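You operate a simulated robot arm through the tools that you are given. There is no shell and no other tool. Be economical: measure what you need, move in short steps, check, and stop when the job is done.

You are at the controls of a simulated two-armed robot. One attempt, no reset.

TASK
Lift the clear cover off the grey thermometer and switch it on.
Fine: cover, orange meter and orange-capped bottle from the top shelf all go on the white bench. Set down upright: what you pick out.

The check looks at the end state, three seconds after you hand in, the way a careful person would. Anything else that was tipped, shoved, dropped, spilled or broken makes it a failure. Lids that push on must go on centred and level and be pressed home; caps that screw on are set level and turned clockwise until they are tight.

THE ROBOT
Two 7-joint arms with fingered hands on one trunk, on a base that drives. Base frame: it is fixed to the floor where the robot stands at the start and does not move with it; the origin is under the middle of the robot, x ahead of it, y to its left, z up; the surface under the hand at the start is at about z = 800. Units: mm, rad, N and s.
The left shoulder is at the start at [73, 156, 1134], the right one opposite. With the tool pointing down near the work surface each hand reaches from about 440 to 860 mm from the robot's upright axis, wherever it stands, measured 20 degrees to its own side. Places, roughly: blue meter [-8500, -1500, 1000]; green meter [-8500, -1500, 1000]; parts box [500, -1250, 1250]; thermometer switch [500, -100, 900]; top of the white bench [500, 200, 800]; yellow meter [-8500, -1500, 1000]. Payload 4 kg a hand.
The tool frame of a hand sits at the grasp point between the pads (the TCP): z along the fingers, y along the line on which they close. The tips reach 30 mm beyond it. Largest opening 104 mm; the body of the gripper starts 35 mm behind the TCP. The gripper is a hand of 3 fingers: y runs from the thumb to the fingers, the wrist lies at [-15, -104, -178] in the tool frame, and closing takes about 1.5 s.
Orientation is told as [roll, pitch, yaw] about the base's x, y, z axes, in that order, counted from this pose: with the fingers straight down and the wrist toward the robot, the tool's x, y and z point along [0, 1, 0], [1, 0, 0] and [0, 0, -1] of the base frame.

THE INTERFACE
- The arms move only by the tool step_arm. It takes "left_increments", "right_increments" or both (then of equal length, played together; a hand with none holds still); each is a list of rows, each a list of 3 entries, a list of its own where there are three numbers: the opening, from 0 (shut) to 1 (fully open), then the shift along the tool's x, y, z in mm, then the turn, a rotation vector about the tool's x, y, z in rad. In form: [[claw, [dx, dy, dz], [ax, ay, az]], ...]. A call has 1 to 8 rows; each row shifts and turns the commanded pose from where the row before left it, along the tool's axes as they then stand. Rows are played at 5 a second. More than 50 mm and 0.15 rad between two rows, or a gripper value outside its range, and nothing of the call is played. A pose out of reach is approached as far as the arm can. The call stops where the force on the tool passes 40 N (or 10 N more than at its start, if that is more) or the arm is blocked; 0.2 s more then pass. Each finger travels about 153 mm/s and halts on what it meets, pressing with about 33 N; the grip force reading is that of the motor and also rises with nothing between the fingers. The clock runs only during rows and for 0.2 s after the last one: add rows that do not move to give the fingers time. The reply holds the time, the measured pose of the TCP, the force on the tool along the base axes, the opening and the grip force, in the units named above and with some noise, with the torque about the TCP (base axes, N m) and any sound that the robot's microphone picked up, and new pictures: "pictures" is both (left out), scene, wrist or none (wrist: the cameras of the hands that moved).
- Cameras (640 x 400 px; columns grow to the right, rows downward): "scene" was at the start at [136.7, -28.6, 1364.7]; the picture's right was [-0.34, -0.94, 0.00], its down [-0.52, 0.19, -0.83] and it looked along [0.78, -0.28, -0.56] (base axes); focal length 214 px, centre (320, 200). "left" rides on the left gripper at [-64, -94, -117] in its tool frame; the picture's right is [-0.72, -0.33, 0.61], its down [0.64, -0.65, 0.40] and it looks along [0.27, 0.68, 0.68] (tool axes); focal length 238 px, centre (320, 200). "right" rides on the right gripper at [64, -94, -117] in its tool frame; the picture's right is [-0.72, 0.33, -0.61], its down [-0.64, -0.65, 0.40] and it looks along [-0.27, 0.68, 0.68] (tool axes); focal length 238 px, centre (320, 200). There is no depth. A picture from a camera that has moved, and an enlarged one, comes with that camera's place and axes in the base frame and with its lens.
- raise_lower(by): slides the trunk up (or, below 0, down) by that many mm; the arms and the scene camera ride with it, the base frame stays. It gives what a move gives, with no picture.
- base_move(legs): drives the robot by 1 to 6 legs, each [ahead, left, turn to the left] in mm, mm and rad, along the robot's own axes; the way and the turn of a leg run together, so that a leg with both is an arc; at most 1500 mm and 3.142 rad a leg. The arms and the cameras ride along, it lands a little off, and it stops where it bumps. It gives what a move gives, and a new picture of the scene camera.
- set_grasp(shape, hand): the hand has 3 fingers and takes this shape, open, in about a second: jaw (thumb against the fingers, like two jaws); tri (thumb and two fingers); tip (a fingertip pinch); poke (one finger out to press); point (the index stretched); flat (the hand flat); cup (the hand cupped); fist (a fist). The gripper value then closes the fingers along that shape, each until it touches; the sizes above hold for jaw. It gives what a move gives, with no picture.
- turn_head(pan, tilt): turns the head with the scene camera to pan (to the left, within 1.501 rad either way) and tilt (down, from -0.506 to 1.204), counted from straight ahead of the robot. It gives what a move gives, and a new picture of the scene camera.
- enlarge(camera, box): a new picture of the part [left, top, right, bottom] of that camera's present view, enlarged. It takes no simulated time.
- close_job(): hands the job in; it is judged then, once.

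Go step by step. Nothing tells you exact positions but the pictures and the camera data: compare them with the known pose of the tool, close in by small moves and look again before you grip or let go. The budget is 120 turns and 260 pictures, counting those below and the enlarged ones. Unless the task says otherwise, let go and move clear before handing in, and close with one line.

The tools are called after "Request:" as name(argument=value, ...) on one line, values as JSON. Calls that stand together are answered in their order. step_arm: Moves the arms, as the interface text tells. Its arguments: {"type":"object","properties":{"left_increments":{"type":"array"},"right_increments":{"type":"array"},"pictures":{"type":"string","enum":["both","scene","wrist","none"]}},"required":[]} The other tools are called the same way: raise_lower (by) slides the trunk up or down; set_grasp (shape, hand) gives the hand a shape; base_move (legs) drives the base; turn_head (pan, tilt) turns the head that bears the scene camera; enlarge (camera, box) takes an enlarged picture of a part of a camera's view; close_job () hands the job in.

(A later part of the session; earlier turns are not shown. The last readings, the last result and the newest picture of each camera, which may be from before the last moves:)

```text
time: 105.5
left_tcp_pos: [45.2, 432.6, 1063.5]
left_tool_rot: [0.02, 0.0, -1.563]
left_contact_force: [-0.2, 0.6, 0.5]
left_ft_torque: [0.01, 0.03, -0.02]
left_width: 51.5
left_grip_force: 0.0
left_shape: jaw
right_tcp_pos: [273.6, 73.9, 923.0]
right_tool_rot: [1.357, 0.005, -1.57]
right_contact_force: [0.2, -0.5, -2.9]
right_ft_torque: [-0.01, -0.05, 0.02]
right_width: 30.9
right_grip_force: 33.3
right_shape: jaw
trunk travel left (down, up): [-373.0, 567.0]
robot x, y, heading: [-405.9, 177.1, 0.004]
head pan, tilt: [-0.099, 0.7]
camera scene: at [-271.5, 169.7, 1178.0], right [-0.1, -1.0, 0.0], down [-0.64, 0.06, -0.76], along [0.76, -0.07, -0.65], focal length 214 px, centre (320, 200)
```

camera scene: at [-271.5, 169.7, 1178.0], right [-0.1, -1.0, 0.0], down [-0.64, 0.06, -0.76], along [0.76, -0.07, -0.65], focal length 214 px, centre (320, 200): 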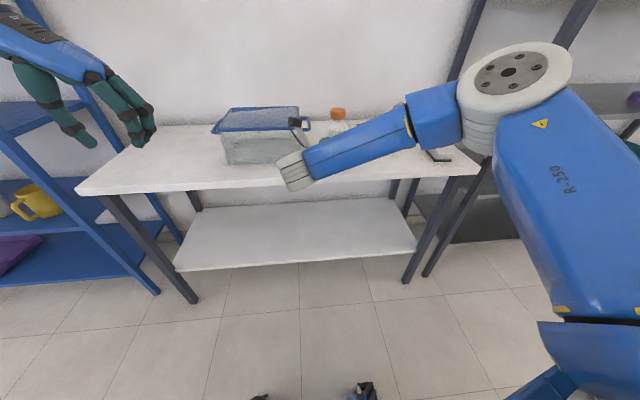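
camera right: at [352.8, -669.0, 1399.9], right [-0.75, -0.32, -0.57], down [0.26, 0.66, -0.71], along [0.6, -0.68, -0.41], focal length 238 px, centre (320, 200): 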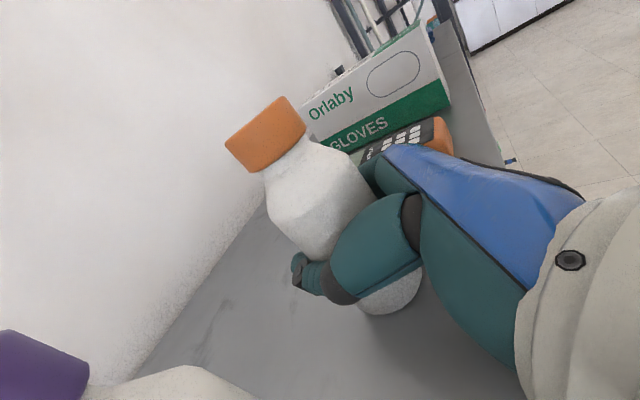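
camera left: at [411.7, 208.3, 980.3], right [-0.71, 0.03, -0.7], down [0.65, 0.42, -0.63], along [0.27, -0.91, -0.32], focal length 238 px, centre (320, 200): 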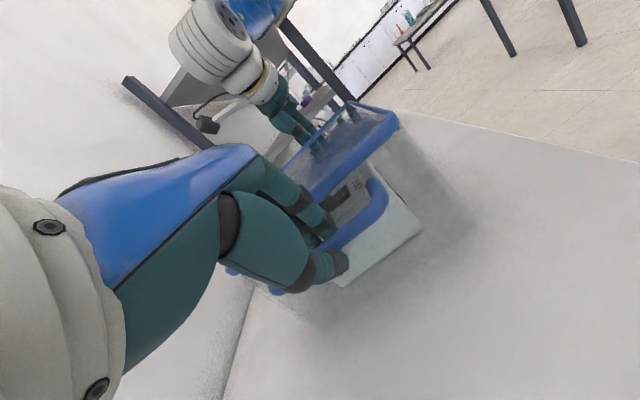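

Request:
base_move(legs=[[98, 0, 0]])

Request:
raise_lower(by=-50)

Request:
enlarge(camera="scene", box=[200, 80, 460, 240])

Request:
enlarge(camera="right", box=[0, 0, 640, 400])

```text
time: 106.7
left_tcp_pos: [144.6, 434.5, 1064.3]
left_tool_rot: [0.02, 0.003, -1.564]
left_contact_force: [-0.2, 0.3, -0.2]
left_ft_torque: [-0.03, 0.0, 0.0]
left_width: 51.6
left_grip_force: 0.0
left_shape: jaw
right_tcp_pos: [371.1, 73.1, 922.9]
right_tool_rot: [1.359, 0.007, -1.569]
right_contact_force: [0.9, -0.3, -2.3]
right_ft_torque: [-0.01, -0.02, 0.0]
right_width: 30.8
right_grip_force: 33.1
right_shape: jaw
trunk travel left (down, up): [-373.0, 567.0]
robot x, y, heading: [-306.0, 177.1, -0.0]
head pan, tilt: [-0.099, 0.7]
camera scene: at [-173.8, 169.6, 1178.0], right [-0.1, -1.0, 0.0], down [-0.64, 0.06, -0.76], along [0.76, -0.07, -0.65], focal length 214 px, centre (320, 200)
```

scene: 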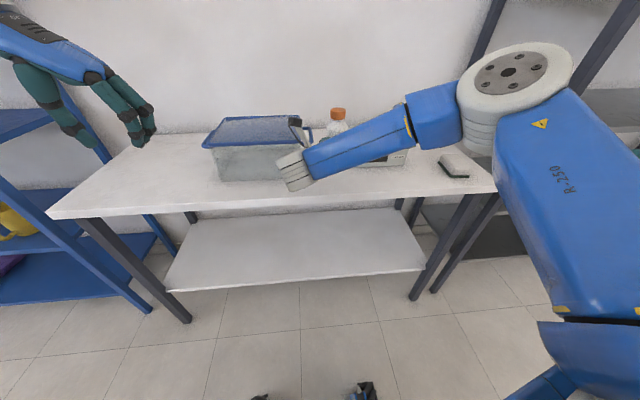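

```text
time: 107.6
left_tcp_pos: [139.1, 434.9, 1016.2]
left_tool_rot: [0.023, 0.001, -1.564]
left_contact_force: [-0.2, -0.3, 0.3]
left_ft_torque: [-0.03, -0.05, -0.02]
left_width: 51.7
left_grip_force: 0.1
left_shape: jaw
right_tcp_pos: [368.3, 73.7, 875.2]
right_tool_rot: [1.36, 0.006, -1.569]
right_contact_force: [-0.3, 0.6, -3.1]
right_ft_torque: [0.04, -0.08, 0.02]
right_width: 30.9
right_grip_force: 32.7
right_shape: jaw
trunk travel left (down, up): [-323.0, 617.0]
robot x, y, heading: [-309.4, 174.1, 0.006]
head pan, tilt: [-0.099, 0.7]
```

```text
2.46 times, centred on (330, 160) of scene
camera zoom: at [-174.8, 169.8, 1128.1], right [-0.1, -1.0, 0.0], down [-0.64, 0.06, -0.76], along [0.76, -0.07, -0.65], focal length 528 px, centre (295, 298)
```

zoom: 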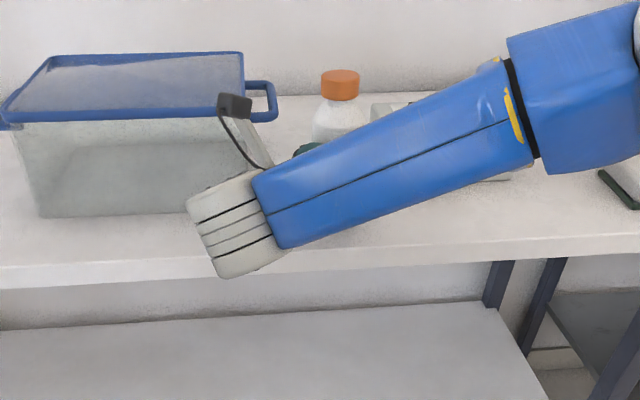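

```text
1.00 times, centred on (320, 200) of right (not enlarged: the box is as wide or as high as the picture)
camera zoom: at [267.7, 167.6, 963.2], right [-0.75, -0.32, -0.58], down [0.26, 0.66, -0.71], along [0.61, -0.68, -0.41], focal length 238 px, centre (320, 200)
```

zoom: 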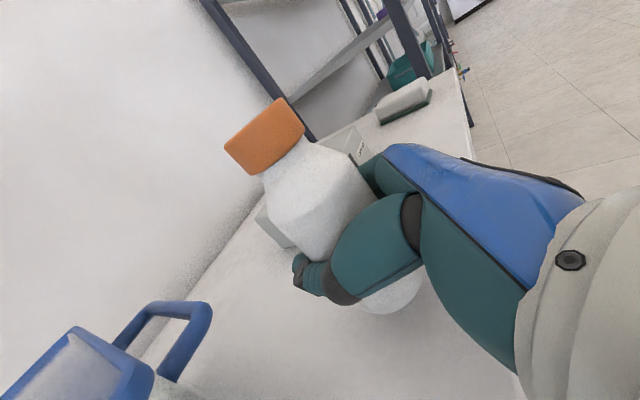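

Request:
raise_lower(by=-14)

Request:
raise_lower(by=-3)

Request:
raise_lower(by=-2)

```text
time: 108.2
left_tcp_pos: [141.5, 433.6, 1001.3]
left_tool_rot: [0.022, 0.0, -1.563]
left_contact_force: [-0.1, 0.2, 0.2]
left_ft_torque: [-0.01, 0.03, -0.01]
left_width: 51.6
left_grip_force: 0.1
left_shape: jaw
right_tcp_pos: [369.4, 73.5, 860.8]
right_tool_rot: [1.36, 0.008, -1.568]
right_contact_force: [0.1, -0.8, -2.6]
right_ft_torque: [-0.01, -0.04, 0.01]
right_width: 30.8
right_grip_force: 33.5
right_shape: jaw
trunk travel left (down, up): [-309.0, 631.0]
robot x, y, heading: [-313.8, 174.1, 0.005]
head pan, tilt: [-0.099, 0.7]
```

```text
time: 108.7
left_tcp_pos: [140.7, 434.7, 997.5]
left_tool_rot: [0.02, 0.002, -1.564]
left_contact_force: [0.2, -0.1, 0.0]
left_ft_torque: [-0.01, -0.04, -0.01]
left_width: 51.6
left_grip_force: 0.1
left_shape: jaw
right_tcp_pos: [368.5, 74.9, 858.0]
right_tool_rot: [1.36, 0.007, -1.569]
right_contact_force: [0.3, -0.3, -2.0]
right_ft_torque: [0.01, -0.02, 0.02]
right_width: 31.1
right_grip_force: 32.7
right_shape: jaw
trunk travel left (down, up): [-306.0, 634.0]
robot x, y, heading: [-315.8, 175.4, 0.002]
head pan, tilt: [-0.099, 0.7]
```

```text
time: 109.3
left_tcp_pos: [139.5, 434.1, 995.9]
left_tool_rot: [0.021, 0.001, -1.564]
left_contact_force: [0.0, -0.8, -0.4]
left_ft_torque: [0.01, 0.01, 0.02]
left_width: 51.6
left_grip_force: 0.0
left_shape: jaw
right_tcp_pos: [369.2, 72.9, 855.4]
right_tool_rot: [1.36, 0.007, -1.569]
right_contact_force: [0.0, 0.0, -1.4]
right_ft_torque: [0.02, -0.02, -0.01]
right_width: 30.9
right_grip_force: 32.6
right_shape: jaw
trunk travel left (down, up): [-304.0, 636.0]
robot x, y, heading: [-311.9, 178.0, -0.001]
head pan, tilt: [-0.099, 0.7]
```

Request:
raise_lower(by=-2)

Request:
raise_lower(by=-2)

```text
time: 109.8
left_tcp_pos: [140.0, 433.7, 994.7]
left_tool_rot: [0.019, 0.002, -1.563]
left_contact_force: [-0.1, 1.1, -0.1]
left_ft_torque: [0.02, -0.04, 0.01]
left_width: 51.5
left_grip_force: 0.1
left_shape: jaw
right_tcp_pos: [370.8, 73.4, 852.8]
right_tool_rot: [1.359, 0.006, -1.569]
right_contact_force: [-0.5, -0.2, -1.4]
right_ft_torque: [0.02, -0.07, 0.0]
right_width: 30.7
right_grip_force: 33.0
right_shape: jaw
trunk travel left (down, up): [-302.0, 638.0]
robot x, y, heading: [-313.3, 173.5, 0.003]
head pan, tilt: [-0.099, 0.7]
```

```text
time: 110.3
left_tcp_pos: [140.2, 434.5, 992.8]
left_tool_rot: [0.023, 0.001, -1.563]
left_contact_force: [0.0, -0.1, 0.2]
left_ft_torque: [-0.01, 0.02, -0.02]
left_width: 51.4
left_grip_force: 0.1
left_shape: jaw
right_tcp_pos: [369.8, 72.6, 852.1]
right_tool_rot: [1.358, 0.006, -1.569]
right_contact_force: [-0.6, -0.1, -1.1]
right_ft_torque: [0.03, -0.04, 0.0]
right_width: 31.0
right_grip_force: 32.9
right_shape: jaw
trunk travel left (down, up): [-300.0, 640.0]
robot x, y, heading: [-311.8, 173.2, 0.007]
head pan, tilt: [-0.099, 0.7]
```

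Request:
raise_lower(by=-2)

Request:
enlarge(camera="right", box=[180, 60, 480, 340])

Request:
enlarge(camera="scene", box=[270, 90, 420, 200])

```text
time: 110.8
left_tcp_pos: [139.8, 433.0, 990.6]
left_tool_rot: [0.022, 0.002, -1.563]
left_contact_force: [0.7, 0.3, 0.7]
left_ft_torque: [0.01, -0.01, -0.02]
left_width: 51.5
left_grip_force: 0.0
left_shape: jaw
right_tcp_pos: [369.2, 72.9, 851.8]
right_tool_rot: [1.364, 0.008, -1.569]
right_contact_force: [0.1, -1.8, 3.0]
right_ft_torque: [0.05, -0.04, 0.02]
right_width: 30.9
right_grip_force: 32.8
right_shape: jaw
trunk travel left (down, up): [-298.0, 642.0]
robot x, y, heading: [-309.9, 177.6, 0.004]
head pan, tilt: [-0.099, 0.7]
```

```text
1.43 times, centred on (330, 200) of right
camera zoom: at [267.6, 167.3, 939.1], right [-0.75, -0.32, -0.58], down [0.26, 0.66, -0.71], along [0.61, -0.68, -0.41], focal length 340 px, centre (306, 200)
```

zoom: 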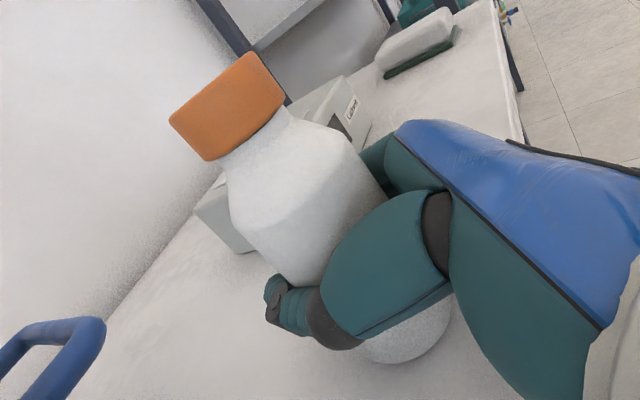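

```text
3.64 times, centred on (345, 145) of scene
camera zoom: at [-175.6, 169.5, 1103.3], right [-0.1, -1.0, 0.0], down [-0.64, 0.06, -0.76], along [0.76, -0.07, -0.65], focal length 780 px, centre (229, 400)
```

zoom: 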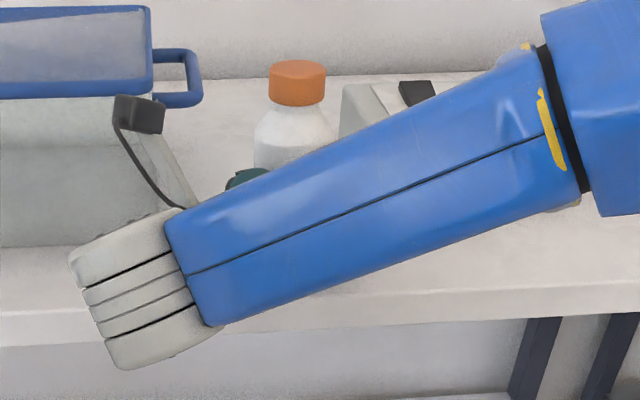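

The bottle is standing on the bench (force reversed). I open and withdraw straight back.

Request:
step_arm(right_increments=[[0.35, [0, 0, 0], [0, 0, 0]], [0.45, [0, 0, 0], [0, 0, 0]], [0.6, [0, 0, 0], [0, 0, 0]], [0.75, [0, 0, 0], [0, 0, 0]], [0.8, [0, 0, 0], [0, 0, 0]], [0.8, [-3, 0, -15], [0, 0, 0]], [0.8, [-4.5, 0, -24], [0, 0, 0]], [0.8, [-4.5, 0, -24], [0, 0, 0]]], pictures="wrist")

Request:
enlarge(camera="scene", box=[270, 90, 420, 200])

```text
time: 112.6
left_tcp_pos: [140.8, 433.9, 990.6]
left_tool_rot: [0.023, 0.003, -1.565]
left_contact_force: [-0.6, 0.3, -0.7]
left_ft_torque: [0.0, -0.01, -0.01]
left_width: 51.8
left_grip_force: 0.1
left_shape: jaw
right_tcp_pos: [303.5, 72.5, 849.8]
right_tool_rot: [1.361, 0.006, -1.569]
right_contact_force: [-0.9, 1.0, -0.7]
right_ft_torque: [0.02, -0.05, -0.01]
right_width: 83.0
right_grip_force: 0.1
right_shape: jaw
trunk travel left (down, up): [-298.0, 642.0]
robot x, y, heading: [-313.7, 172.8, 0.002]
head pan, tilt: [-0.099, 0.7]
camera right: at [202.5, 166.0, 938.9], right [-0.75, -0.32, -0.58], down [0.26, 0.66, -0.71], along [0.61, -0.68, -0.41], focal length 238 px, centre (320, 200)
```

right: 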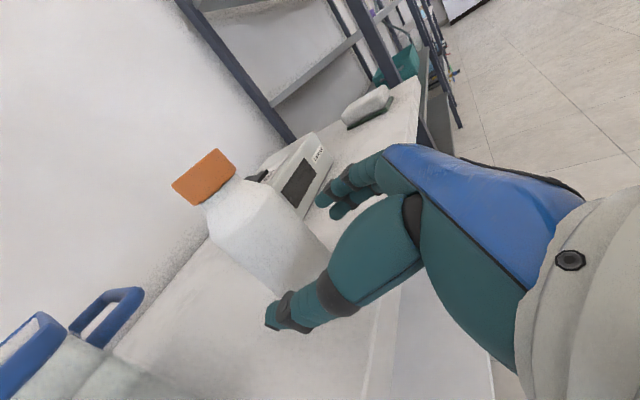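

```text
3.64 times, centred on (345, 145) of scene
camera zoom: at [-175.2, 169.7, 1103.2], right [-0.1, -1.0, 0.0], down [-0.64, 0.06, -0.76], along [0.76, -0.07, -0.65], focal length 780 px, centre (229, 400)
```

zoom: 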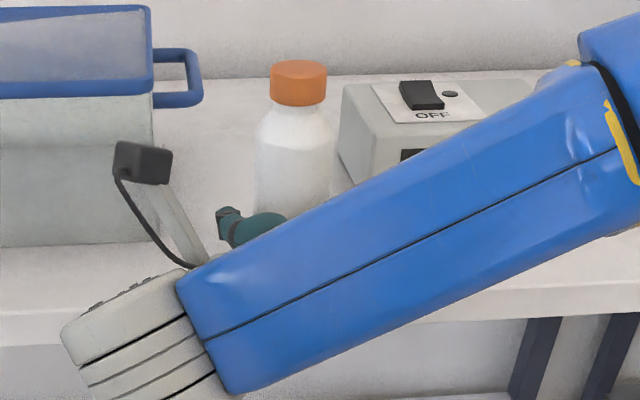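

The bottle stands upright near [384, 74]. I back off, turn the right hand back to point down, and raise the trunk for the meter.

Request:
base_move(legs=[[-250, 0, 0]])

Request:
step_arm(right_increments=[[0.8, [0, 0, -10], [0, -0.15, 0]], [0.8, [0, 0, -10], [0, -0.15, 0]], [0.8, [0, 0, -10], [0, -0.15, 0]], [0.8, [0, 0, -10], [0, -0.15, 0]], [0.8, [-10, 0, 0], [0, -0.15, 0]], [0.8, [-10, 0, 0], [0, -0.15, 0]], [0.8, [-10, 0, 0], [0, -0.15, 0]], [0.8, [-10, 0, 0], [0, -0.15, 0]]], pictures="none")

Request:
raise_lower(by=400)

Request:
raise_lower(by=200)

Request:
step_arm(right_increments=[[0.8, [0, 0, 0], [0, -0.15, 0]], [0.8, [0, 0, 0], [0, 0, 0]]], pictures="none")

```text
time: 114.4
left_tcp_pos: [-108.7, 432.1, 990.7]
left_tool_rot: [0.023, 0.002, -1.565]
left_contact_force: [-1.1, 0.1, -0.1]
left_ft_torque: [0.02, -0.01, 0.01]
left_width: 51.5
left_grip_force: 0.0
left_shape: jaw
right_tcp_pos: [54.9, 70.1, 850.4]
right_tool_rot: [1.36, 0.008, -1.573]
right_contact_force: [0.2, 0.2, -0.3]
right_ft_torque: [0.01, 0.02, 0.0]
right_width: 82.9
right_grip_force: 0.1
right_shape: jaw
trunk travel left (down, up): [-298.0, 642.0]
robot x, y, heading: [-558.8, 176.3, -0.001]
head pan, tilt: [-0.099, 0.7]
camera scene: at [-424.2, 168.8, 1103.2], right [-0.1, -1.0, 0.0], down [-0.64, 0.06, -0.76], along [0.76, -0.07, -0.65], focal length 214 px, centre (320, 200)
```

scene: 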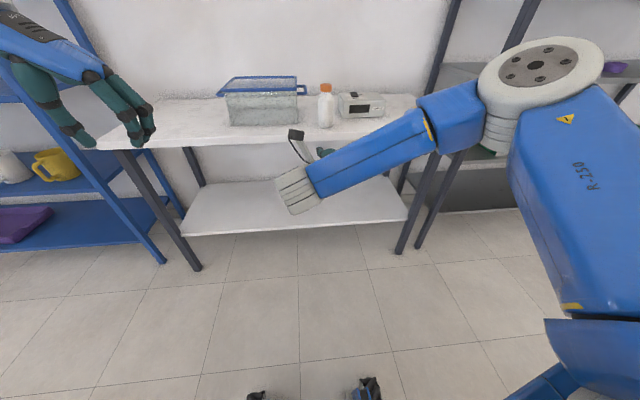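

```text
time: 116.2
left_tcp_pos: [-109.7, 432.3, 992.0]
left_tool_rot: [0.023, 0.0, -1.565]
left_contact_force: [0.2, -0.2, -0.2]
left_ft_torque: [0.0, -0.01, 0.02]
left_width: 51.8
left_grip_force: 0.0
left_shape: jaw
right_tcp_pos: [-15.8, 72.1, 847.5]
right_tool_rot: [0.158, 0.009, -1.57]
right_contact_force: [0.3, 0.1, 0.8]
right_ft_torque: [0.01, -0.03, -0.01]
right_width: 82.8
right_grip_force: 0.1
right_shape: jaw
trunk travel left (down, up): [-298.0, 642.0]
robot x, y, heading: [-558.7, 174.9, 0.005]
head pan, tilt: [-0.099, 0.7]
```

```text
time: 120.1
left_tcp_pos: [-109.7, 432.4, 1391.3]
left_tool_rot: [0.024, 0.002, -1.566]
left_contact_force: [-0.2, -0.5, -0.6]
left_ft_torque: [0.02, 0.02, 0.02]
left_width: 51.6
left_grip_force: 0.0
left_shape: jaw
right_tcp_pos: [-16.5, 71.3, 1246.9]
right_tool_rot: [0.163, 0.007, -1.57]
right_contact_force: [0.4, -0.1, 1.0]
right_ft_torque: [0.01, -0.02, -0.02]
right_width: 82.7
right_grip_force: 0.1
right_shape: jaw
trunk travel left (down, up): [-698.0, 242.0]
robot x, y, heading: [-561.6, 175.8, 0.002]
head pan, tilt: [-0.099, 0.7]
```

```text
time: 122.2
left_tcp_pos: [-109.0, 431.7, 1591.6]
left_tool_rot: [0.025, 0.002, -1.566]
left_contact_force: [0.2, 0.1, 1.0]
left_ft_torque: [-0.01, 0.01, -0.01]
left_width: 51.6
left_grip_force: 0.1
left_shape: jaw
right_tcp_pos: [-15.3, 70.9, 1448.0]
right_tool_rot: [0.164, 0.006, -1.572]
right_contact_force: [0.0, -0.2, 0.1]
right_ft_torque: [-0.01, -0.02, -0.02]
right_width: 82.9
right_grip_force: 0.1
right_shape: jaw
trunk travel left (down, up): [-898.0, 42.0]
robot x, y, heading: [-560.0, 176.3, 0.002]
head pan, tilt: [-0.099, 0.7]
```

```text
time: 122.8
left_tcp_pos: [-108.4, 434.1, 1590.1]
left_tool_rot: [0.023, -0.001, -1.566]
left_contact_force: [0.4, -0.6, -0.6]
left_ft_torque: [0.02, 0.0, -0.01]
left_width: 51.4
left_grip_force: 0.1
left_shape: jaw
right_tcp_pos: [-15.4, 71.8, 1449.5]
right_tool_rot: [0.013, 0.007, -1.571]
right_contact_force: [-0.8, -0.5, 0.0]
right_ft_torque: [0.03, -0.01, 0.0]
right_width: 82.7
right_grip_force: 0.0
right_shape: jaw
trunk travel left (down, up): [-898.0, 42.0]
robot x, y, heading: [-562.8, 177.2, 0.001]
head pan, tilt: [-0.099, 0.7]
```

Request:
base_move(legs=[[0, -973, 0], [300, 0, 0]])

Request:
enlarge(camera="scene", box=[220, 60, 460, 210])

Request:
enlarge(camera="right", box=[0, 0, 640, 400])

```text
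time: 129.6
left_tcp_pos: [175.9, -564.2, 1595.7]
left_tool_rot: [0.031, 0.003, -1.597]
left_contact_force: [-0.5, -0.1, 0.6]
left_ft_torque: [0.02, 0.02, 0.03]
left_width: 51.7
left_grip_force: 0.1
left_shape: jaw
right_tcp_pos: [259.1, -928.5, 1450.9]
right_tool_rot: [0.018, 0.01, -1.6]
right_contact_force: [1.2, -0.2, 0.5]
right_ft_torque: [-0.02, -0.01, 0.06]
right_width: 82.8
right_grip_force: 0.1
right_shape: jaw
trunk travel left (down, up): [-898.0, 42.0]
robot x, y, heading: [-270.2, -808.2, -0.032]
head pan, tilt: [-0.099, 0.7]
camera scene: at [-145.3, -820.2, 1704.0], right [-0.13, -0.99, 0.0], down [-0.64, 0.08, -0.77], along [0.76, -0.1, -0.64], focal length 214 px, centre (320, 200)
```

scene: 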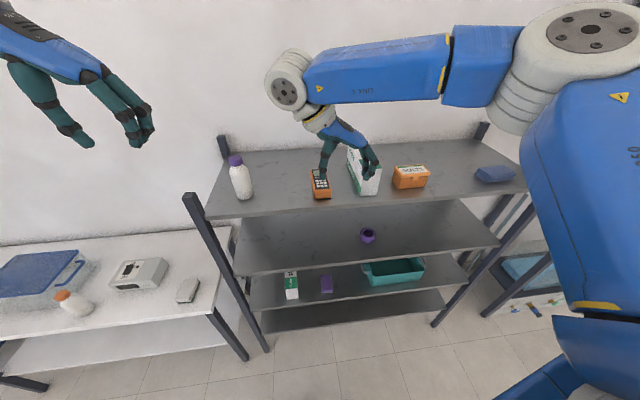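

```text
2.67 times, centred on (340, 135) of scene
camera zoom: at [-145.3, -820.2, 1704.0], right [-0.13, -0.99, 0.0], down [-0.64, 0.08, -0.77], along [0.76, -0.1, -0.64], focal length 572 px, centre (267, 373)
```

zoom: 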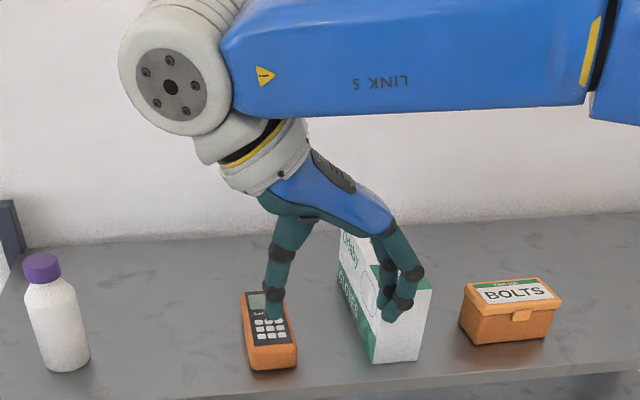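

```text
1.00 times, centred on (320, 200) of right (not enlarged: the box is as wide or as high as the picture)
camera zoom: at [323.4, -837.4, 1570.7], right [-0.74, -0.31, 0.6], down [-0.61, 0.68, -0.41], along [-0.28, -0.67, -0.69], focal length 238 px, centre (320, 200)
```

zoom: 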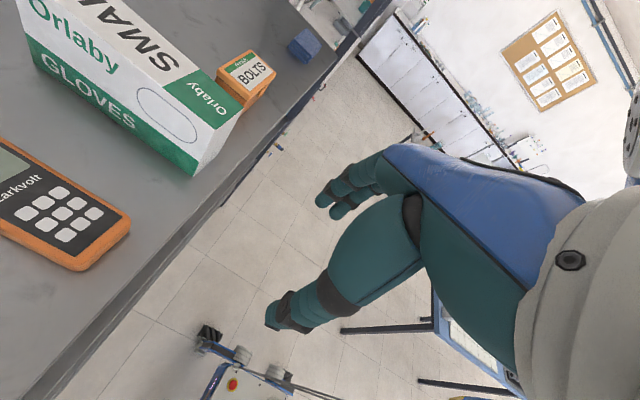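

The meter centre is about [463, -902], aligned with x; the bottle on the bench stands upright. I correct the heading and drive in above the meter.

Request:
base_move(legs=[[0, 9, 0.032], [195, 0, 0]])

Request:
enlarge(camera="right", box=[0, 0, 640, 400])

Request:
enlarge(camera="scene", box=[220, 90, 460, 240])

```text
time: 131.5
left_tcp_pos: [366.8, -547.9, 1594.6]
left_tool_rot: [0.03, 0.005, -1.57]
left_contact_force: [0.6, -0.2, 1.0]
left_ft_torque: [-0.02, -0.02, -0.02]
left_width: 51.7
left_grip_force: 0.1
left_shape: jaw
right_tcp_pos: [461.5, -908.7, 1450.7]
right_tool_rot: [0.018, 0.012, -1.572]
right_contact_force: [0.0, -1.0, 0.7]
right_ft_torque: [0.02, 0.0, -0.02]
right_width: 82.3
right_grip_force: 0.0
right_shape: jaw
trunk travel left (down, up): [-898.0, 42.0]
robot x, y, heading: [-76.3, -799.4, 0.0]
head pan, tilt: [-0.099, 0.7]
camera scene: at [56.5, -810.5, 1703.6], right [-0.1, -1.0, 0.0], down [-0.64, 0.07, -0.77], along [0.76, -0.07, -0.64], focal length 214 px, centre (320, 200)
```

scene: 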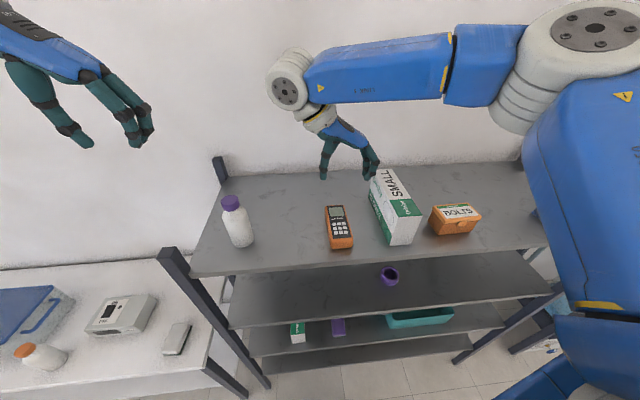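

```text
1.00 times, centred on (320, 200) of right (not enlarged: the box is as wide or as high as the picture)
camera zoom: at [522.8, -815.1, 1570.4], right [-0.73, -0.33, 0.6], down [-0.63, 0.66, -0.41], along [-0.26, -0.68, -0.69], focal length 238 px, centre (320, 200)
```

zoom: 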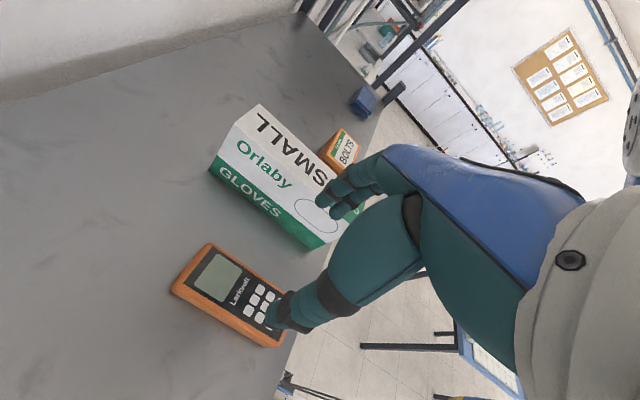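

```text
2.67 times, centred on (340, 165) of scene
camera zoom: at [56.5, -810.5, 1703.6], right [-0.1, -1.0, 0.0], down [-0.64, 0.07, -0.77], along [0.76, -0.07, -0.64], focal length 572 px, centre (267, 293)
```

zoom: 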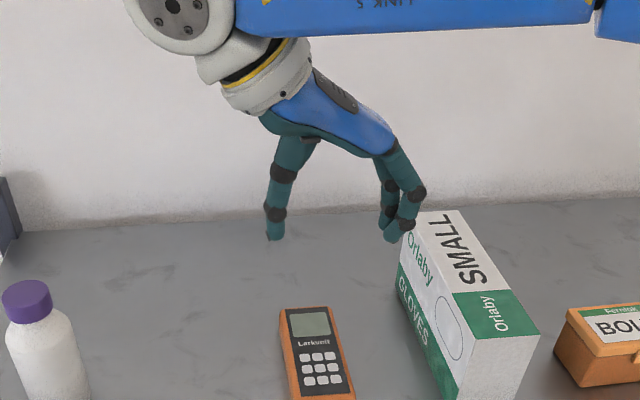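

Meter centre ≈[456,-896]. I align the hand above and come down halfway.

Request:
step_arm(right_increments=[[0.8, [-5, -12, 0], [-0.012, -0.018, 0]], [0.8, [0, 0, 35], [0, 0, 0]], [0.8, [0, 0, 35], [0, 0, 0]], [0.8, [0, 0, 35], [0, 0, 0]], [0.8, [0, 0, 10], [0, 0, 0]], [0.8, [0, 0, 0], [0, 0, 0]]], pictures="wrist")

Request:
enlarge(camera="scene", box=[260, 140, 420, 260])

```text
time: 132.9
left_tcp_pos: [369.2, -538.2, 1593.3]
left_tool_rot: [0.029, 0.0, -1.569]
left_contact_force: [0.2, -0.4, 0.6]
left_ft_torque: [-0.03, -0.01, 0.02]
left_width: 51.8
left_grip_force: 0.2
left_shape: jaw
right_tcp_pos: [457.2, -889.2, 1335.8]
right_tool_rot: [-0.001, -0.007, -1.573]
right_contact_force: [0.9, 0.5, 0.1]
right_ft_torque: [-0.02, 0.0, -0.03]
right_width: 82.8
right_grip_force: 0.1
right_shape: jaw
trunk travel left (down, up): [-898.0, 42.0]
robot x, y, heading: [-78.1, -798.7, -0.002]
head pan, tilt: [-0.099, 0.7]
camera right: at [521.3, -794.1, 1452.3], right [-0.72, -0.32, 0.62], down [-0.64, 0.65, -0.41], along [-0.27, -0.69, -0.67], focal length 238 px, centre (320, 200)
```

right: 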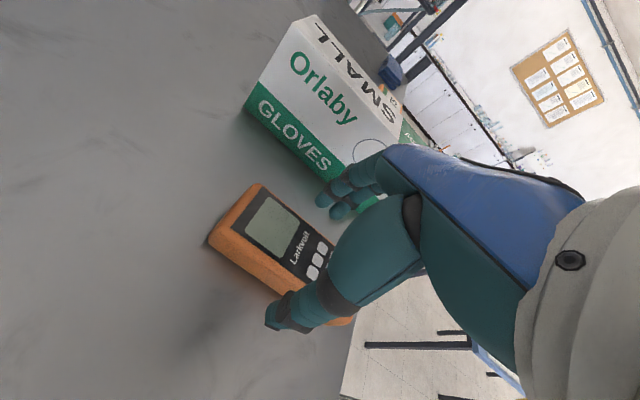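

```text
3.33 times, centred on (340, 200) of scene
camera zoom: at [61.2, -801.0, 1703.2], right [-0.1, -1.0, 0.0], down [-0.64, 0.06, -0.76], along [0.76, -0.08, -0.65], focal length 715 px, centre (253, 200)
```

zoom: 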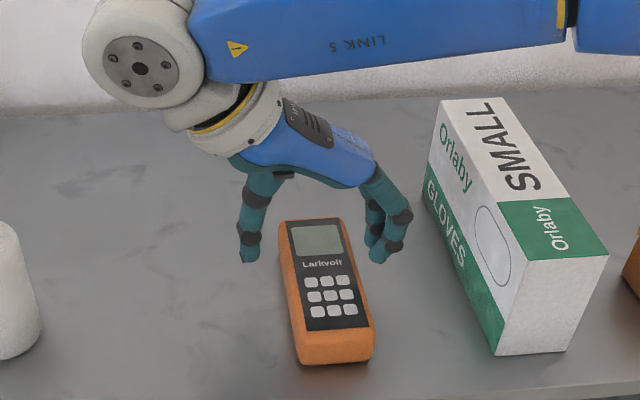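

The hand needs about 6 mm more to the right to centre; then down to the shelf level.

Request:
step_arm(right_increments=[[0.8, [0, 6, 0], [0.007, 0, 0]], [0.8, [0, 0, 15], [0, 0, 0]], [0.8, [0, 0, 15], [0, 0, 0]], [0.8, [0, 0, 8], [0, 0, 0]], [0.8, [0, 0, 0], [0, 0, 0]]], pictures="wrist")

Request:
enlarge(camera="scene", box=[260, 140, 420, 260])

```text
time: 134.1
left_tcp_pos: [370.1, -541.0, 1593.2]
left_tool_rot: [0.028, 0.001, -1.57]
left_contact_force: [-0.1, -0.4, 0.1]
left_ft_torque: [0.02, 0.04, 0.04]
left_width: 51.5
left_grip_force: 0.0
left_shape: jaw
right_tcp_pos: [458.7, -895.4, 1296.6]
right_tool_rot: [-0.003, 0.001, -1.571]
right_contact_force: [0.2, -0.1, -0.6]
right_ft_torque: [-0.02, 0.02, -0.03]
right_width: 83.0
right_grip_force: 0.2
right_shape: jaw
trunk travel left (down, up): [-898.0, 42.0]
robot x, y, heading: [-82.3, -798.8, -0.001]
head pan, tilt: [-0.099, 0.7]
camera right: at [522.4, -801.6, 1414.2], right [-0.72, -0.33, 0.61], down [-0.64, 0.65, -0.4], along [-0.27, -0.68, -0.68], focal length 238 px, centre (320, 200)
```

right: 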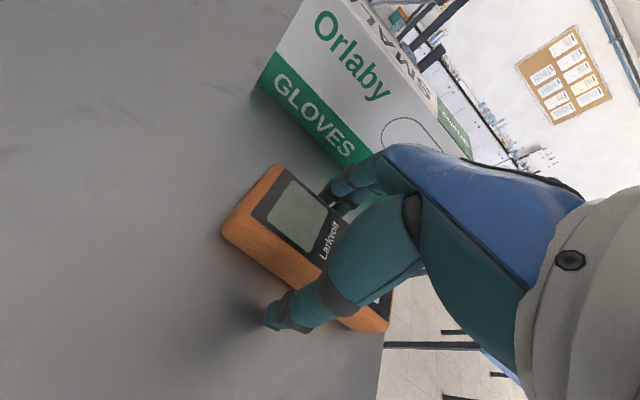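

```text
3.33 times, centred on (340, 200) of scene
camera zoom: at [62.2, -801.4, 1703.1], right [-0.1, -1.0, 0.0], down [-0.64, 0.06, -0.76], along [0.76, -0.08, -0.65], focal length 715 px, centre (253, 200)
```

zoom: 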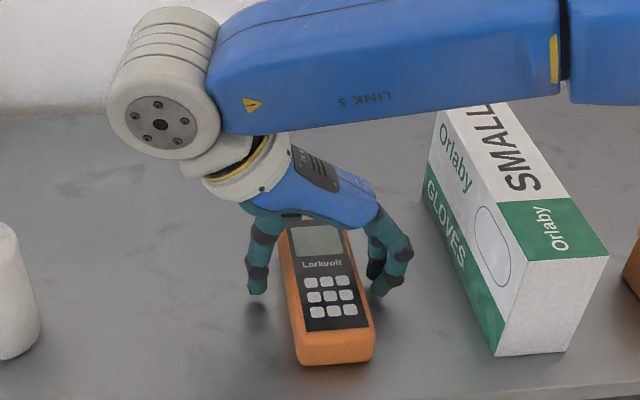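

Request:
step_arm(right_increments=[[0.8, [0, 4, 0], [0, 0, 0]], [0.8, [0, 0, 4], [0, 0, 0]], [0.7, [0, 0, 0], [0, 0, 0]], [0.6, [0, 0, 0], [0, 0, 0]], [0.5, [0, 0, 0], [0, 0, 0]], [0.35, [0, 0, 0], [0, 0, 0]], [0.2, [0, 0, 0], [0, 0, 0]], [0.1, [0, 0, 0], [0, 0, 0]]], pictures="wrist")

Request:
enlarge(camera="scene", box=[260, 140, 420, 260])

```text
time: 135.9
left_tcp_pos: [370.1, -542.0, 1594.0]
left_tool_rot: [0.028, 0.003, -1.568]
left_contact_force: [-0.3, -0.2, -0.4]
left_ft_torque: [0.01, -0.05, 0.0]
left_width: 51.4
left_grip_force: 0.1
left_shape: jaw
right_tcp_pos: [457.5, -902.6, 1292.3]
right_tool_rot: [-0.002, 0.003, -1.573]
right_contact_force: [-0.8, -0.4, 0.2]
right_ft_torque: [-0.01, -0.02, -0.02]
right_width: 51.6
right_grip_force: 32.9
right_shape: jaw
trunk travel left (down, up): [-898.0, 42.0]
robot x, y, heading: [-76.5, -797.1, -0.0]
head pan, tilt: [-0.099, 0.7]
camera right: at [522.1, -807.7, 1410.3], right [-0.72, -0.33, 0.61], down [-0.64, 0.66, -0.4], along [-0.27, -0.68, -0.68], focal length 238 px, centre (320, 200)
```

right: 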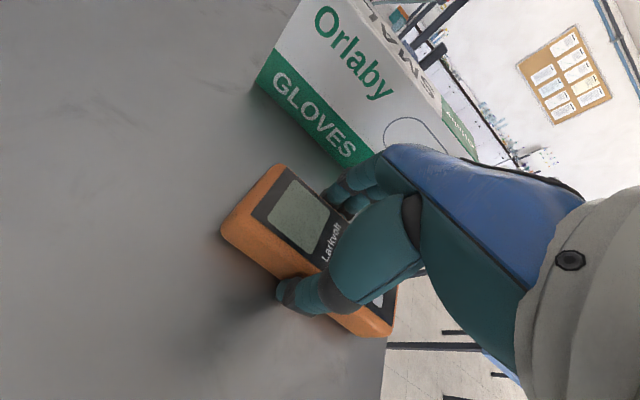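

```text
3.33 times, centred on (340, 200) of scene
camera zoom: at [62.3, -804.1, 1703.1], right [-0.1, -1.0, 0.0], down [-0.64, 0.06, -0.76], along [0.76, -0.08, -0.65], focal length 715 px, centre (253, 200)
```

zoom: 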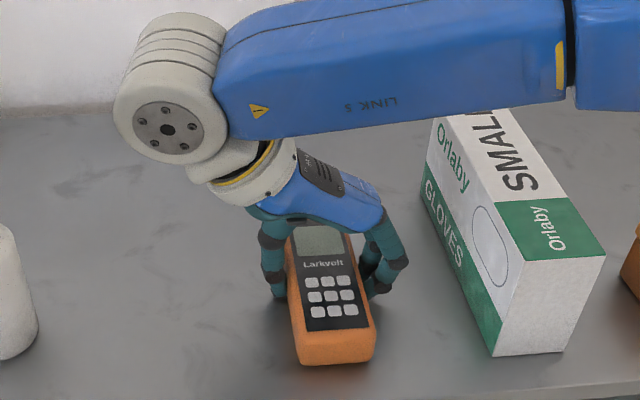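

Gripped at 51.6 mm. I lift it and check that it stays level.

Request:
step_arm(right_increments=[[0, [0, 0, -10], [0, 0, 0]], [0, [0, 0, -25], [0, 0, 0]], [0, [0, 0, -40], [0, 0, 0]], [0, [0, 0, -40], [0, 0, 0]], [0, [0, 0, -40], [0, 0, 0]]], pictures="both")

```text
time: 137.1
left_tcp_pos: [369.5, -540.7, 1592.9]
left_tool_rot: [0.031, 0.001, -1.57]
left_contact_force: [-0.7, 0.1, 0.3]
left_ft_torque: [-0.01, 0.0, -0.01]
left_width: 51.5
left_grip_force: 0.1
left_shape: jaw
right_tcp_pos: [457.7, -902.9, 1446.6]
right_tool_rot: [-0.003, 0.001, -1.572]
right_contact_force: [-0.5, -1.0, -2.8]
right_ft_torque: [-0.01, -0.03, -0.01]
right_width: 51.5
right_grip_force: 32.9
right_shape: jaw
trunk travel left (down, up): [-898.0, 42.0]
robot x, y, heading: [-78.2, -798.5, 0.004]
head pan, tilt: [-0.099, 0.7]
camera scene: at [60.7, -803.1, 1703.2], right [-0.1, -1.0, 0.0], down [-0.64, 0.06, -0.76], along [0.76, -0.08, -0.65], focal length 214 px, centre (320, 200)
camera right: at [522.1, -808.0, 1564.6], right [-0.72, -0.33, 0.61], down [-0.64, 0.65, -0.4], along [-0.27, -0.68, -0.68], focal length 238 px, centre (320, 200)
```

scene: 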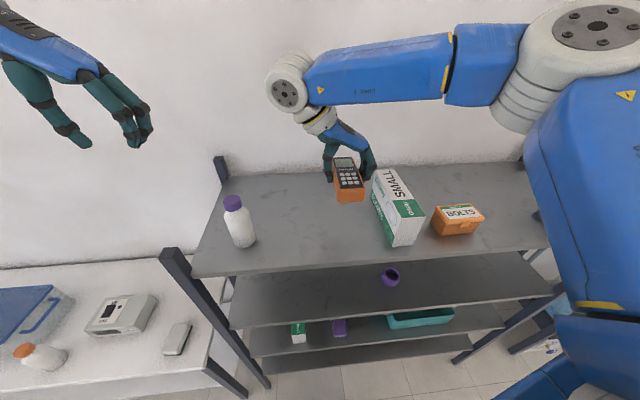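
right: 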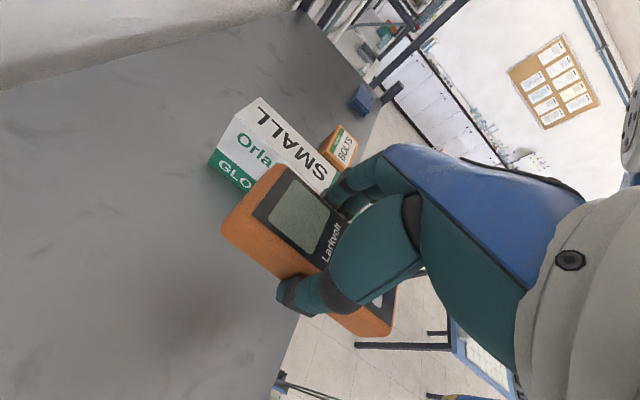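

The meter is held level. I back off and drive to the bench, checking before moving in.

Request:
base_move(legs=[[-330, 0, 0], [0, 968, 0]])

```text
time: 143.9
left_tcp_pos: [19.9, 434.2, 1594.5]
left_tool_rot: [0.027, 0.003, -1.541]
left_contact_force: [0.6, 0.2, -0.7]
left_ft_torque: [-0.01, -0.01, -0.01]
left_width: 51.7
left_grip_force: 0.1
left_shape: jaw
right_tcp_pos: [119.7, 75.9, 1446.5]
right_tool_rot: [-0.001, 0.007, -1.547]
right_contact_force: [0.7, 0.1, -2.5]
right_ft_torque: [0.02, -0.03, 0.01]
right_width: 51.7
right_grip_force: 33.1
right_shape: jaw
trunk travel left (down, up): [-898.0, 42.0]
robot x, y, heading: [-417.7, 173.5, 0.029]
head pan, tilt: [-0.099, 0.7]
camera scene: at [-279.8, 165.4, 1703.0], right [-0.07, -1.0, 0.0], down [-0.64, 0.05, -0.76], along [0.76, -0.05, -0.65], focal length 214 px, centre (320, 200)
```

scene: 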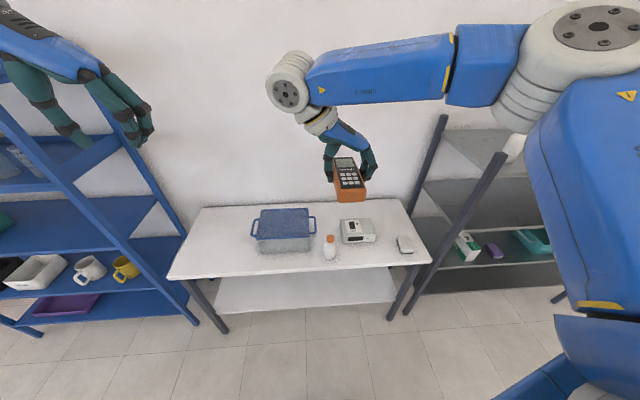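

Request:
base_move(legs=[[0, 5, -0.029], [415, 0, 0]])

Request:
turn_head(pan=-0.2, tilt=0.9)

Request:
enlarge(camera="scene", box=[200, 120, 480, 300])

```text
time: 146.8
left_tcp_pos: [429.2, 423.1, 1596.6]
left_tool_rot: [0.033, 0.005, -1.578]
left_contact_force: [0.4, 0.8, 0.0]
left_ft_torque: [0.0, 0.01, -0.02]
left_width: 51.4
left_grip_force: 0.0
left_shape: jaw
right_tcp_pos: [515.9, 61.3, 1448.8]
right_tool_rot: [0.004, 0.005, -1.576]
right_contact_force: [-0.4, 0.2, -2.0]
right_ft_torque: [0.0, -0.03, -0.05]
right_width: 51.6
right_grip_force: 33.6
right_shape: jaw
trunk travel left (down, up): [-898.0, 42.0]
robot x, y, heading: [-13.1, 176.9, -0.006]
head pan, tilt: [-0.099, 0.7]
camera scene: at [121.7, 166.1, 1703.5], right [-0.11, -0.99, 0.0], down [-0.64, 0.07, -0.77], along [0.76, -0.08, -0.64], focal length 214 px, centre (320, 200)
```

scene: 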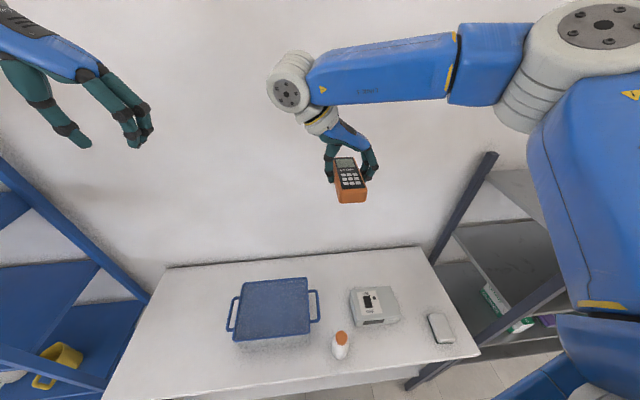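

```text
time: 147.6
left_tcp_pos: [430.1, 426.2, 1594.8]
left_tool_rot: [0.034, 0.005, -1.578]
left_contact_force: [0.4, 0.0, 0.0]
left_ft_torque: [0.02, 0.01, 0.02]
left_width: 51.8
left_grip_force: 0.1
left_shape: jaw
right_tcp_pos: [516.0, 64.9, 1447.5]
right_tool_rot: [0.001, 0.004, -1.579]
right_contact_force: [-0.2, 0.0, -2.3]
right_ft_torque: [0.04, -0.01, -0.01]
right_width: 51.4
right_grip_force: 32.8
right_shape: jaw
trunk travel left (down, up): [-898.0, 42.0]
robot x, y, heading: [-11.1, 174.9, -0.008]
head pan, tilt: [-0.201, 0.901]
camera scene: at [115.1, 162.7, 1687.1], right [-0.21, -0.98, 0.0], down [-0.77, 0.16, -0.62], along [0.61, -0.13, -0.78], focal length 214 px, centre (320, 200)
```

scene: 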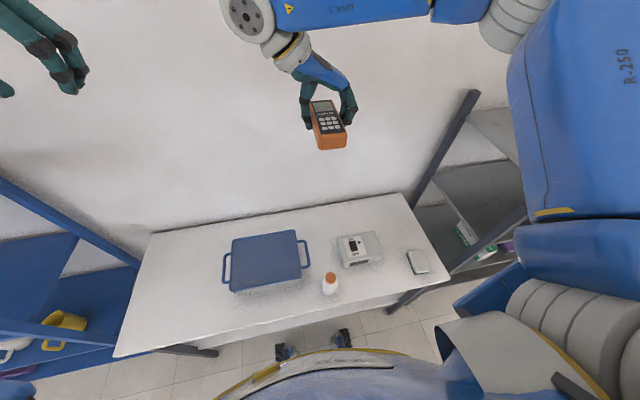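

```text
2.22 times, centred on (340, 210) of scene
camera zoom: at [115.1, 162.7, 1687.1], right [-0.21, -0.98, 0.0], down [-0.77, 0.16, -0.62], along [0.61, -0.13, -0.78], focal length 477 px, centre (276, 178)
```

zoom: 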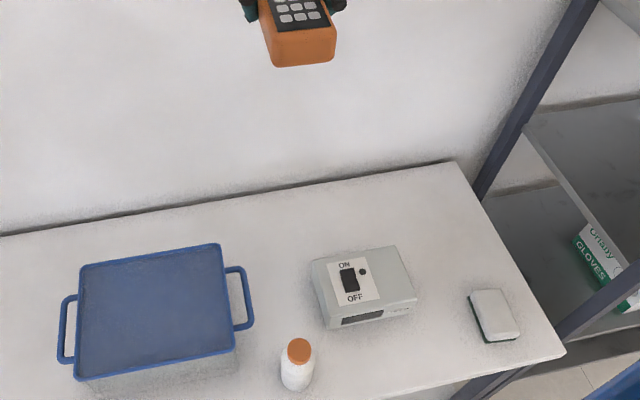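

The spot at about [590, 66] behind the bottle is free. I reach forward and lower the trunk.

Request:
step_arm(right_increments=[[0, [25, 0, 0], [0, 0, 0.005]], [0, [25, 0, 0], [0, 0, 0]], [0, [22, 0, 0], [0, 0, 0]]], pictures="none")

Request:
raise_lower(by=-390)

Request:
raise_lower(by=-60)

Request:
turn_head(pan=-0.15, tilt=0.85)

Request:
enlarge(camera="right", box=[0, 0, 640, 400])

```text
time: 148.4
left_tcp_pos: [432.3, 427.0, 1594.2]
left_tool_rot: [0.032, 0.004, -1.576]
left_contact_force: [-0.2, 0.3, 0.4]
left_ft_torque: [0.03, 0.0, -0.02]
left_width: 51.8
left_grip_force: 0.2
left_shape: jaw
right_tcp_pos: [590.6, 63.8, 1448.9]
right_tool_rot: [0.001, 0.005, -1.585]
right_contact_force: [-1.2, 0.3, -2.9]
right_ft_torque: [-0.04, 0.01, -0.04]
right_width: 51.7
right_grip_force: 32.9
right_shape: jaw
trunk travel left (down, up): [-898.0, 42.0]
robot x, y, heading: [-15.1, 178.9, -0.009]
head pan, tilt: [-0.201, 0.901]
```

```text
time: 152.1
left_tcp_pos: [429.9, 423.1, 1205.4]
left_tool_rot: [0.033, 0.002, -1.577]
left_contact_force: [-0.6, 0.2, 0.5]
left_ft_torque: [-0.01, 0.01, 0.01]
left_width: 51.7
left_grip_force: 0.2
left_shape: jaw
right_tcp_pos: [588.9, 62.0, 1058.6]
right_tool_rot: [0.002, 0.005, -1.585]
right_contact_force: [0.7, 0.2, -2.7]
right_ft_torque: [-0.04, 0.0, -0.02]
right_width: 51.5
right_grip_force: 32.6
right_shape: jaw
trunk travel left (down, up): [-508.0, 432.0]
robot x, y, heading: [-15.7, 177.9, -0.01]
head pan, tilt: [-0.201, 0.901]
```

```text
time: 153.1
left_tcp_pos: [430.4, 424.9, 1146.0]
left_tool_rot: [0.033, 0.003, -1.577]
left_contact_force: [0.7, -0.6, 0.6]
left_ft_torque: [-0.01, 0.0, 0.0]
left_width: 51.9
left_grip_force: 0.0
left_shape: jaw
right_tcp_pos: [589.1, 62.7, 998.7]
right_tool_rot: [0.004, 0.006, -1.585]
right_contact_force: [0.8, 0.8, -1.7]
right_ft_torque: [0.03, -0.02, 0.01]
right_width: 51.4
right_grip_force: 32.9
right_shape: jaw
trunk travel left (down, up): [-448.0, 492.0]
robot x, y, heading: [-16.1, 175.1, -0.008]
head pan, tilt: [-0.201, 0.901]
```

```text
time: 153.7
left_tcp_pos: [428.8, 422.9, 1145.6]
left_tool_rot: [0.033, 0.003, -1.578]
left_contact_force: [0.6, -0.5, -0.3]
left_ft_torque: [0.03, 0.01, 0.0]
left_width: 51.6
left_grip_force: 0.1
left_shape: jaw
right_tcp_pos: [589.3, 61.3, 998.0]
right_tool_rot: [0.001, 0.006, -1.586]
right_contact_force: [0.2, -0.2, -2.4]
right_ft_torque: [-0.03, -0.02, 0.0]
right_width: 51.6
right_grip_force: 33.2
right_shape: jaw
trunk travel left (down, up): [-448.0, 492.0]
robot x, y, heading: [-8.3, 173.2, -0.01]
head pan, tilt: [-0.15, 0.85]
camera scene: at [118.3, 164.0, 1240.8], right [-0.16, -0.99, 0.0], down [-0.74, 0.12, -0.66], along [0.65, -0.1, -0.75], focal length 214 px, centre (320, 200)
```

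scene: 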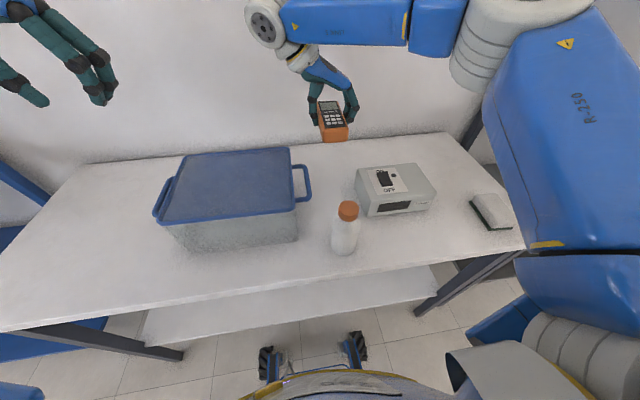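

```text
1.00 times, centred on (320, 200) of right (not enlarged: the box is as wide or as high as the picture)
camera zoom: at [653.4, 155.8, 1116.7], right [-0.72, -0.32, 0.61], down [-0.63, 0.66, -0.4], along [-0.28, -0.68, -0.68], focal length 238 px, centre (320, 200)
```

zoom: 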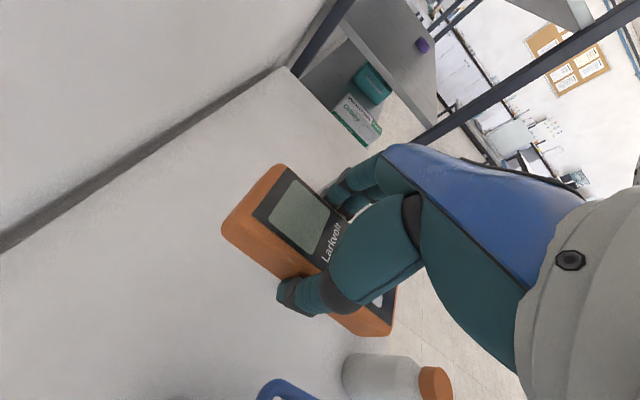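

Clear all round. I lower the meter with the arm.

Request:
step_arm(right_increments=[[0, [0, 0, 36], [0, 0, 0]], [0, [0, 0, 36], [0, 0, 0]], [0, [0, 0, 36], [0, 0, 0]], [0, [0, 0, 32], [0, 0, 0]], [0, [0, 0, 0], [0, 0, 0]]], pictures="scene")

Request:
step_arm(right_increments=[[0, [0, 0, 8], [0, 0, 0]], [0, [0, 0, 4], [0, 0, 0]], [0, [0, 0, 3], [0, 0, 0]], [0, [0, 0, 3], [0, 0, 0]]], pictures="none")

```text
time: 154.9
left_tcp_pos: [429.8, 424.1, 1145.8]
left_tool_rot: [0.031, 0.004, -1.578]
left_contact_force: [0.7, 0.7, 0.4]
left_ft_torque: [-0.04, 0.0, 0.02]
left_width: 51.7
left_grip_force: 0.2
left_shape: jaw
right_tcp_pos: [587.0, 63.1, 856.6]
right_tool_rot: [0.002, 0.005, -1.586]
right_contact_force: [0.3, 0.3, -1.9]
right_ft_torque: [0.02, -0.02, -0.02]
right_width: 51.3
right_grip_force: 32.8
right_shape: jaw
trunk travel left (down, up): [-448.0, 492.0]
robot x, y, heading: [-11.2, 173.7, -0.008]
head pan, tilt: [-0.15, 0.85]
camera scene: at [118.0, 164.0, 1240.9], right [-0.16, -0.99, 0.0], down [-0.74, 0.12, -0.66], along [0.65, -0.1, -0.75], focal length 214 px, centre (320, 200)
```

scene: 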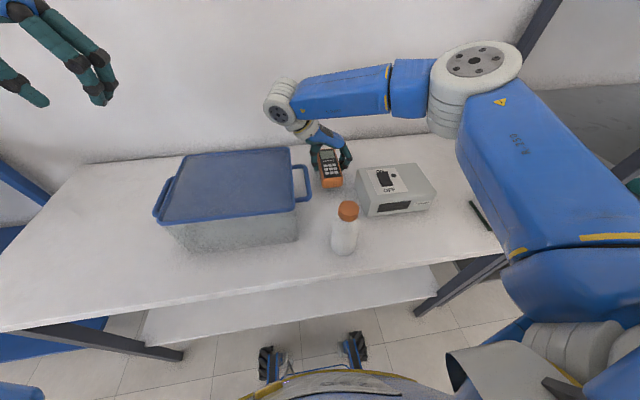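

```text
time: 155.9
left_tcp_pos: [430.7, 423.5, 1145.1]
left_tool_rot: [0.032, 0.004, -1.578]
left_contact_force: [-0.3, 0.6, -0.2]
left_ft_torque: [0.01, 0.03, -0.02]
left_width: 51.7
left_grip_force: 0.1
left_shape: jaw
right_tcp_pos: [589.0, 63.1, 840.5]
right_tool_rot: [0.001, 0.005, -1.585]
right_contact_force: [-0.1, -0.1, -3.6]
right_ft_torque: [0.01, -0.02, 0.02]
right_width: 51.4
right_grip_force: 33.6
right_shape: jaw
trunk travel left (down, up): [-448.0, 492.0]
robot x, y, heading: [-12.3, 174.0, -0.007]
head pan, tilt: [-0.15, 0.85]
```

Request:
step_arm(right_increments=[[0, [0, 0, 2], [0, 0, 0]], [0, [0, 0, 2], [0, 0, 0]], [0, [0, 0, 2], [0, 0, 0]]], pictures="none")

```text
time: 156.7
left_tcp_pos: [430.9, 424.0, 1145.2]
left_tool_rot: [0.03, 0.003, -1.577]
left_contact_force: [0.3, -1.0, -0.4]
left_ft_torque: [0.01, 0.02, 0.05]
left_width: 51.8
left_grip_force: 0.0
left_shape: jaw
right_tcp_pos: [587.9, 64.5, 834.0]
right_tool_rot: [0.003, 0.006, -1.584]
right_contact_force: [-0.1, 0.3, -2.3]
right_ft_torque: [0.02, -0.03, 0.01]
right_width: 51.4
right_grip_force: 32.6
right_shape: jaw
trunk travel left (down, up): [-448.0, 492.0]
robot x, y, heading: [-13.2, 172.1, -0.009]
head pan, tilt: [-0.15, 0.85]
```

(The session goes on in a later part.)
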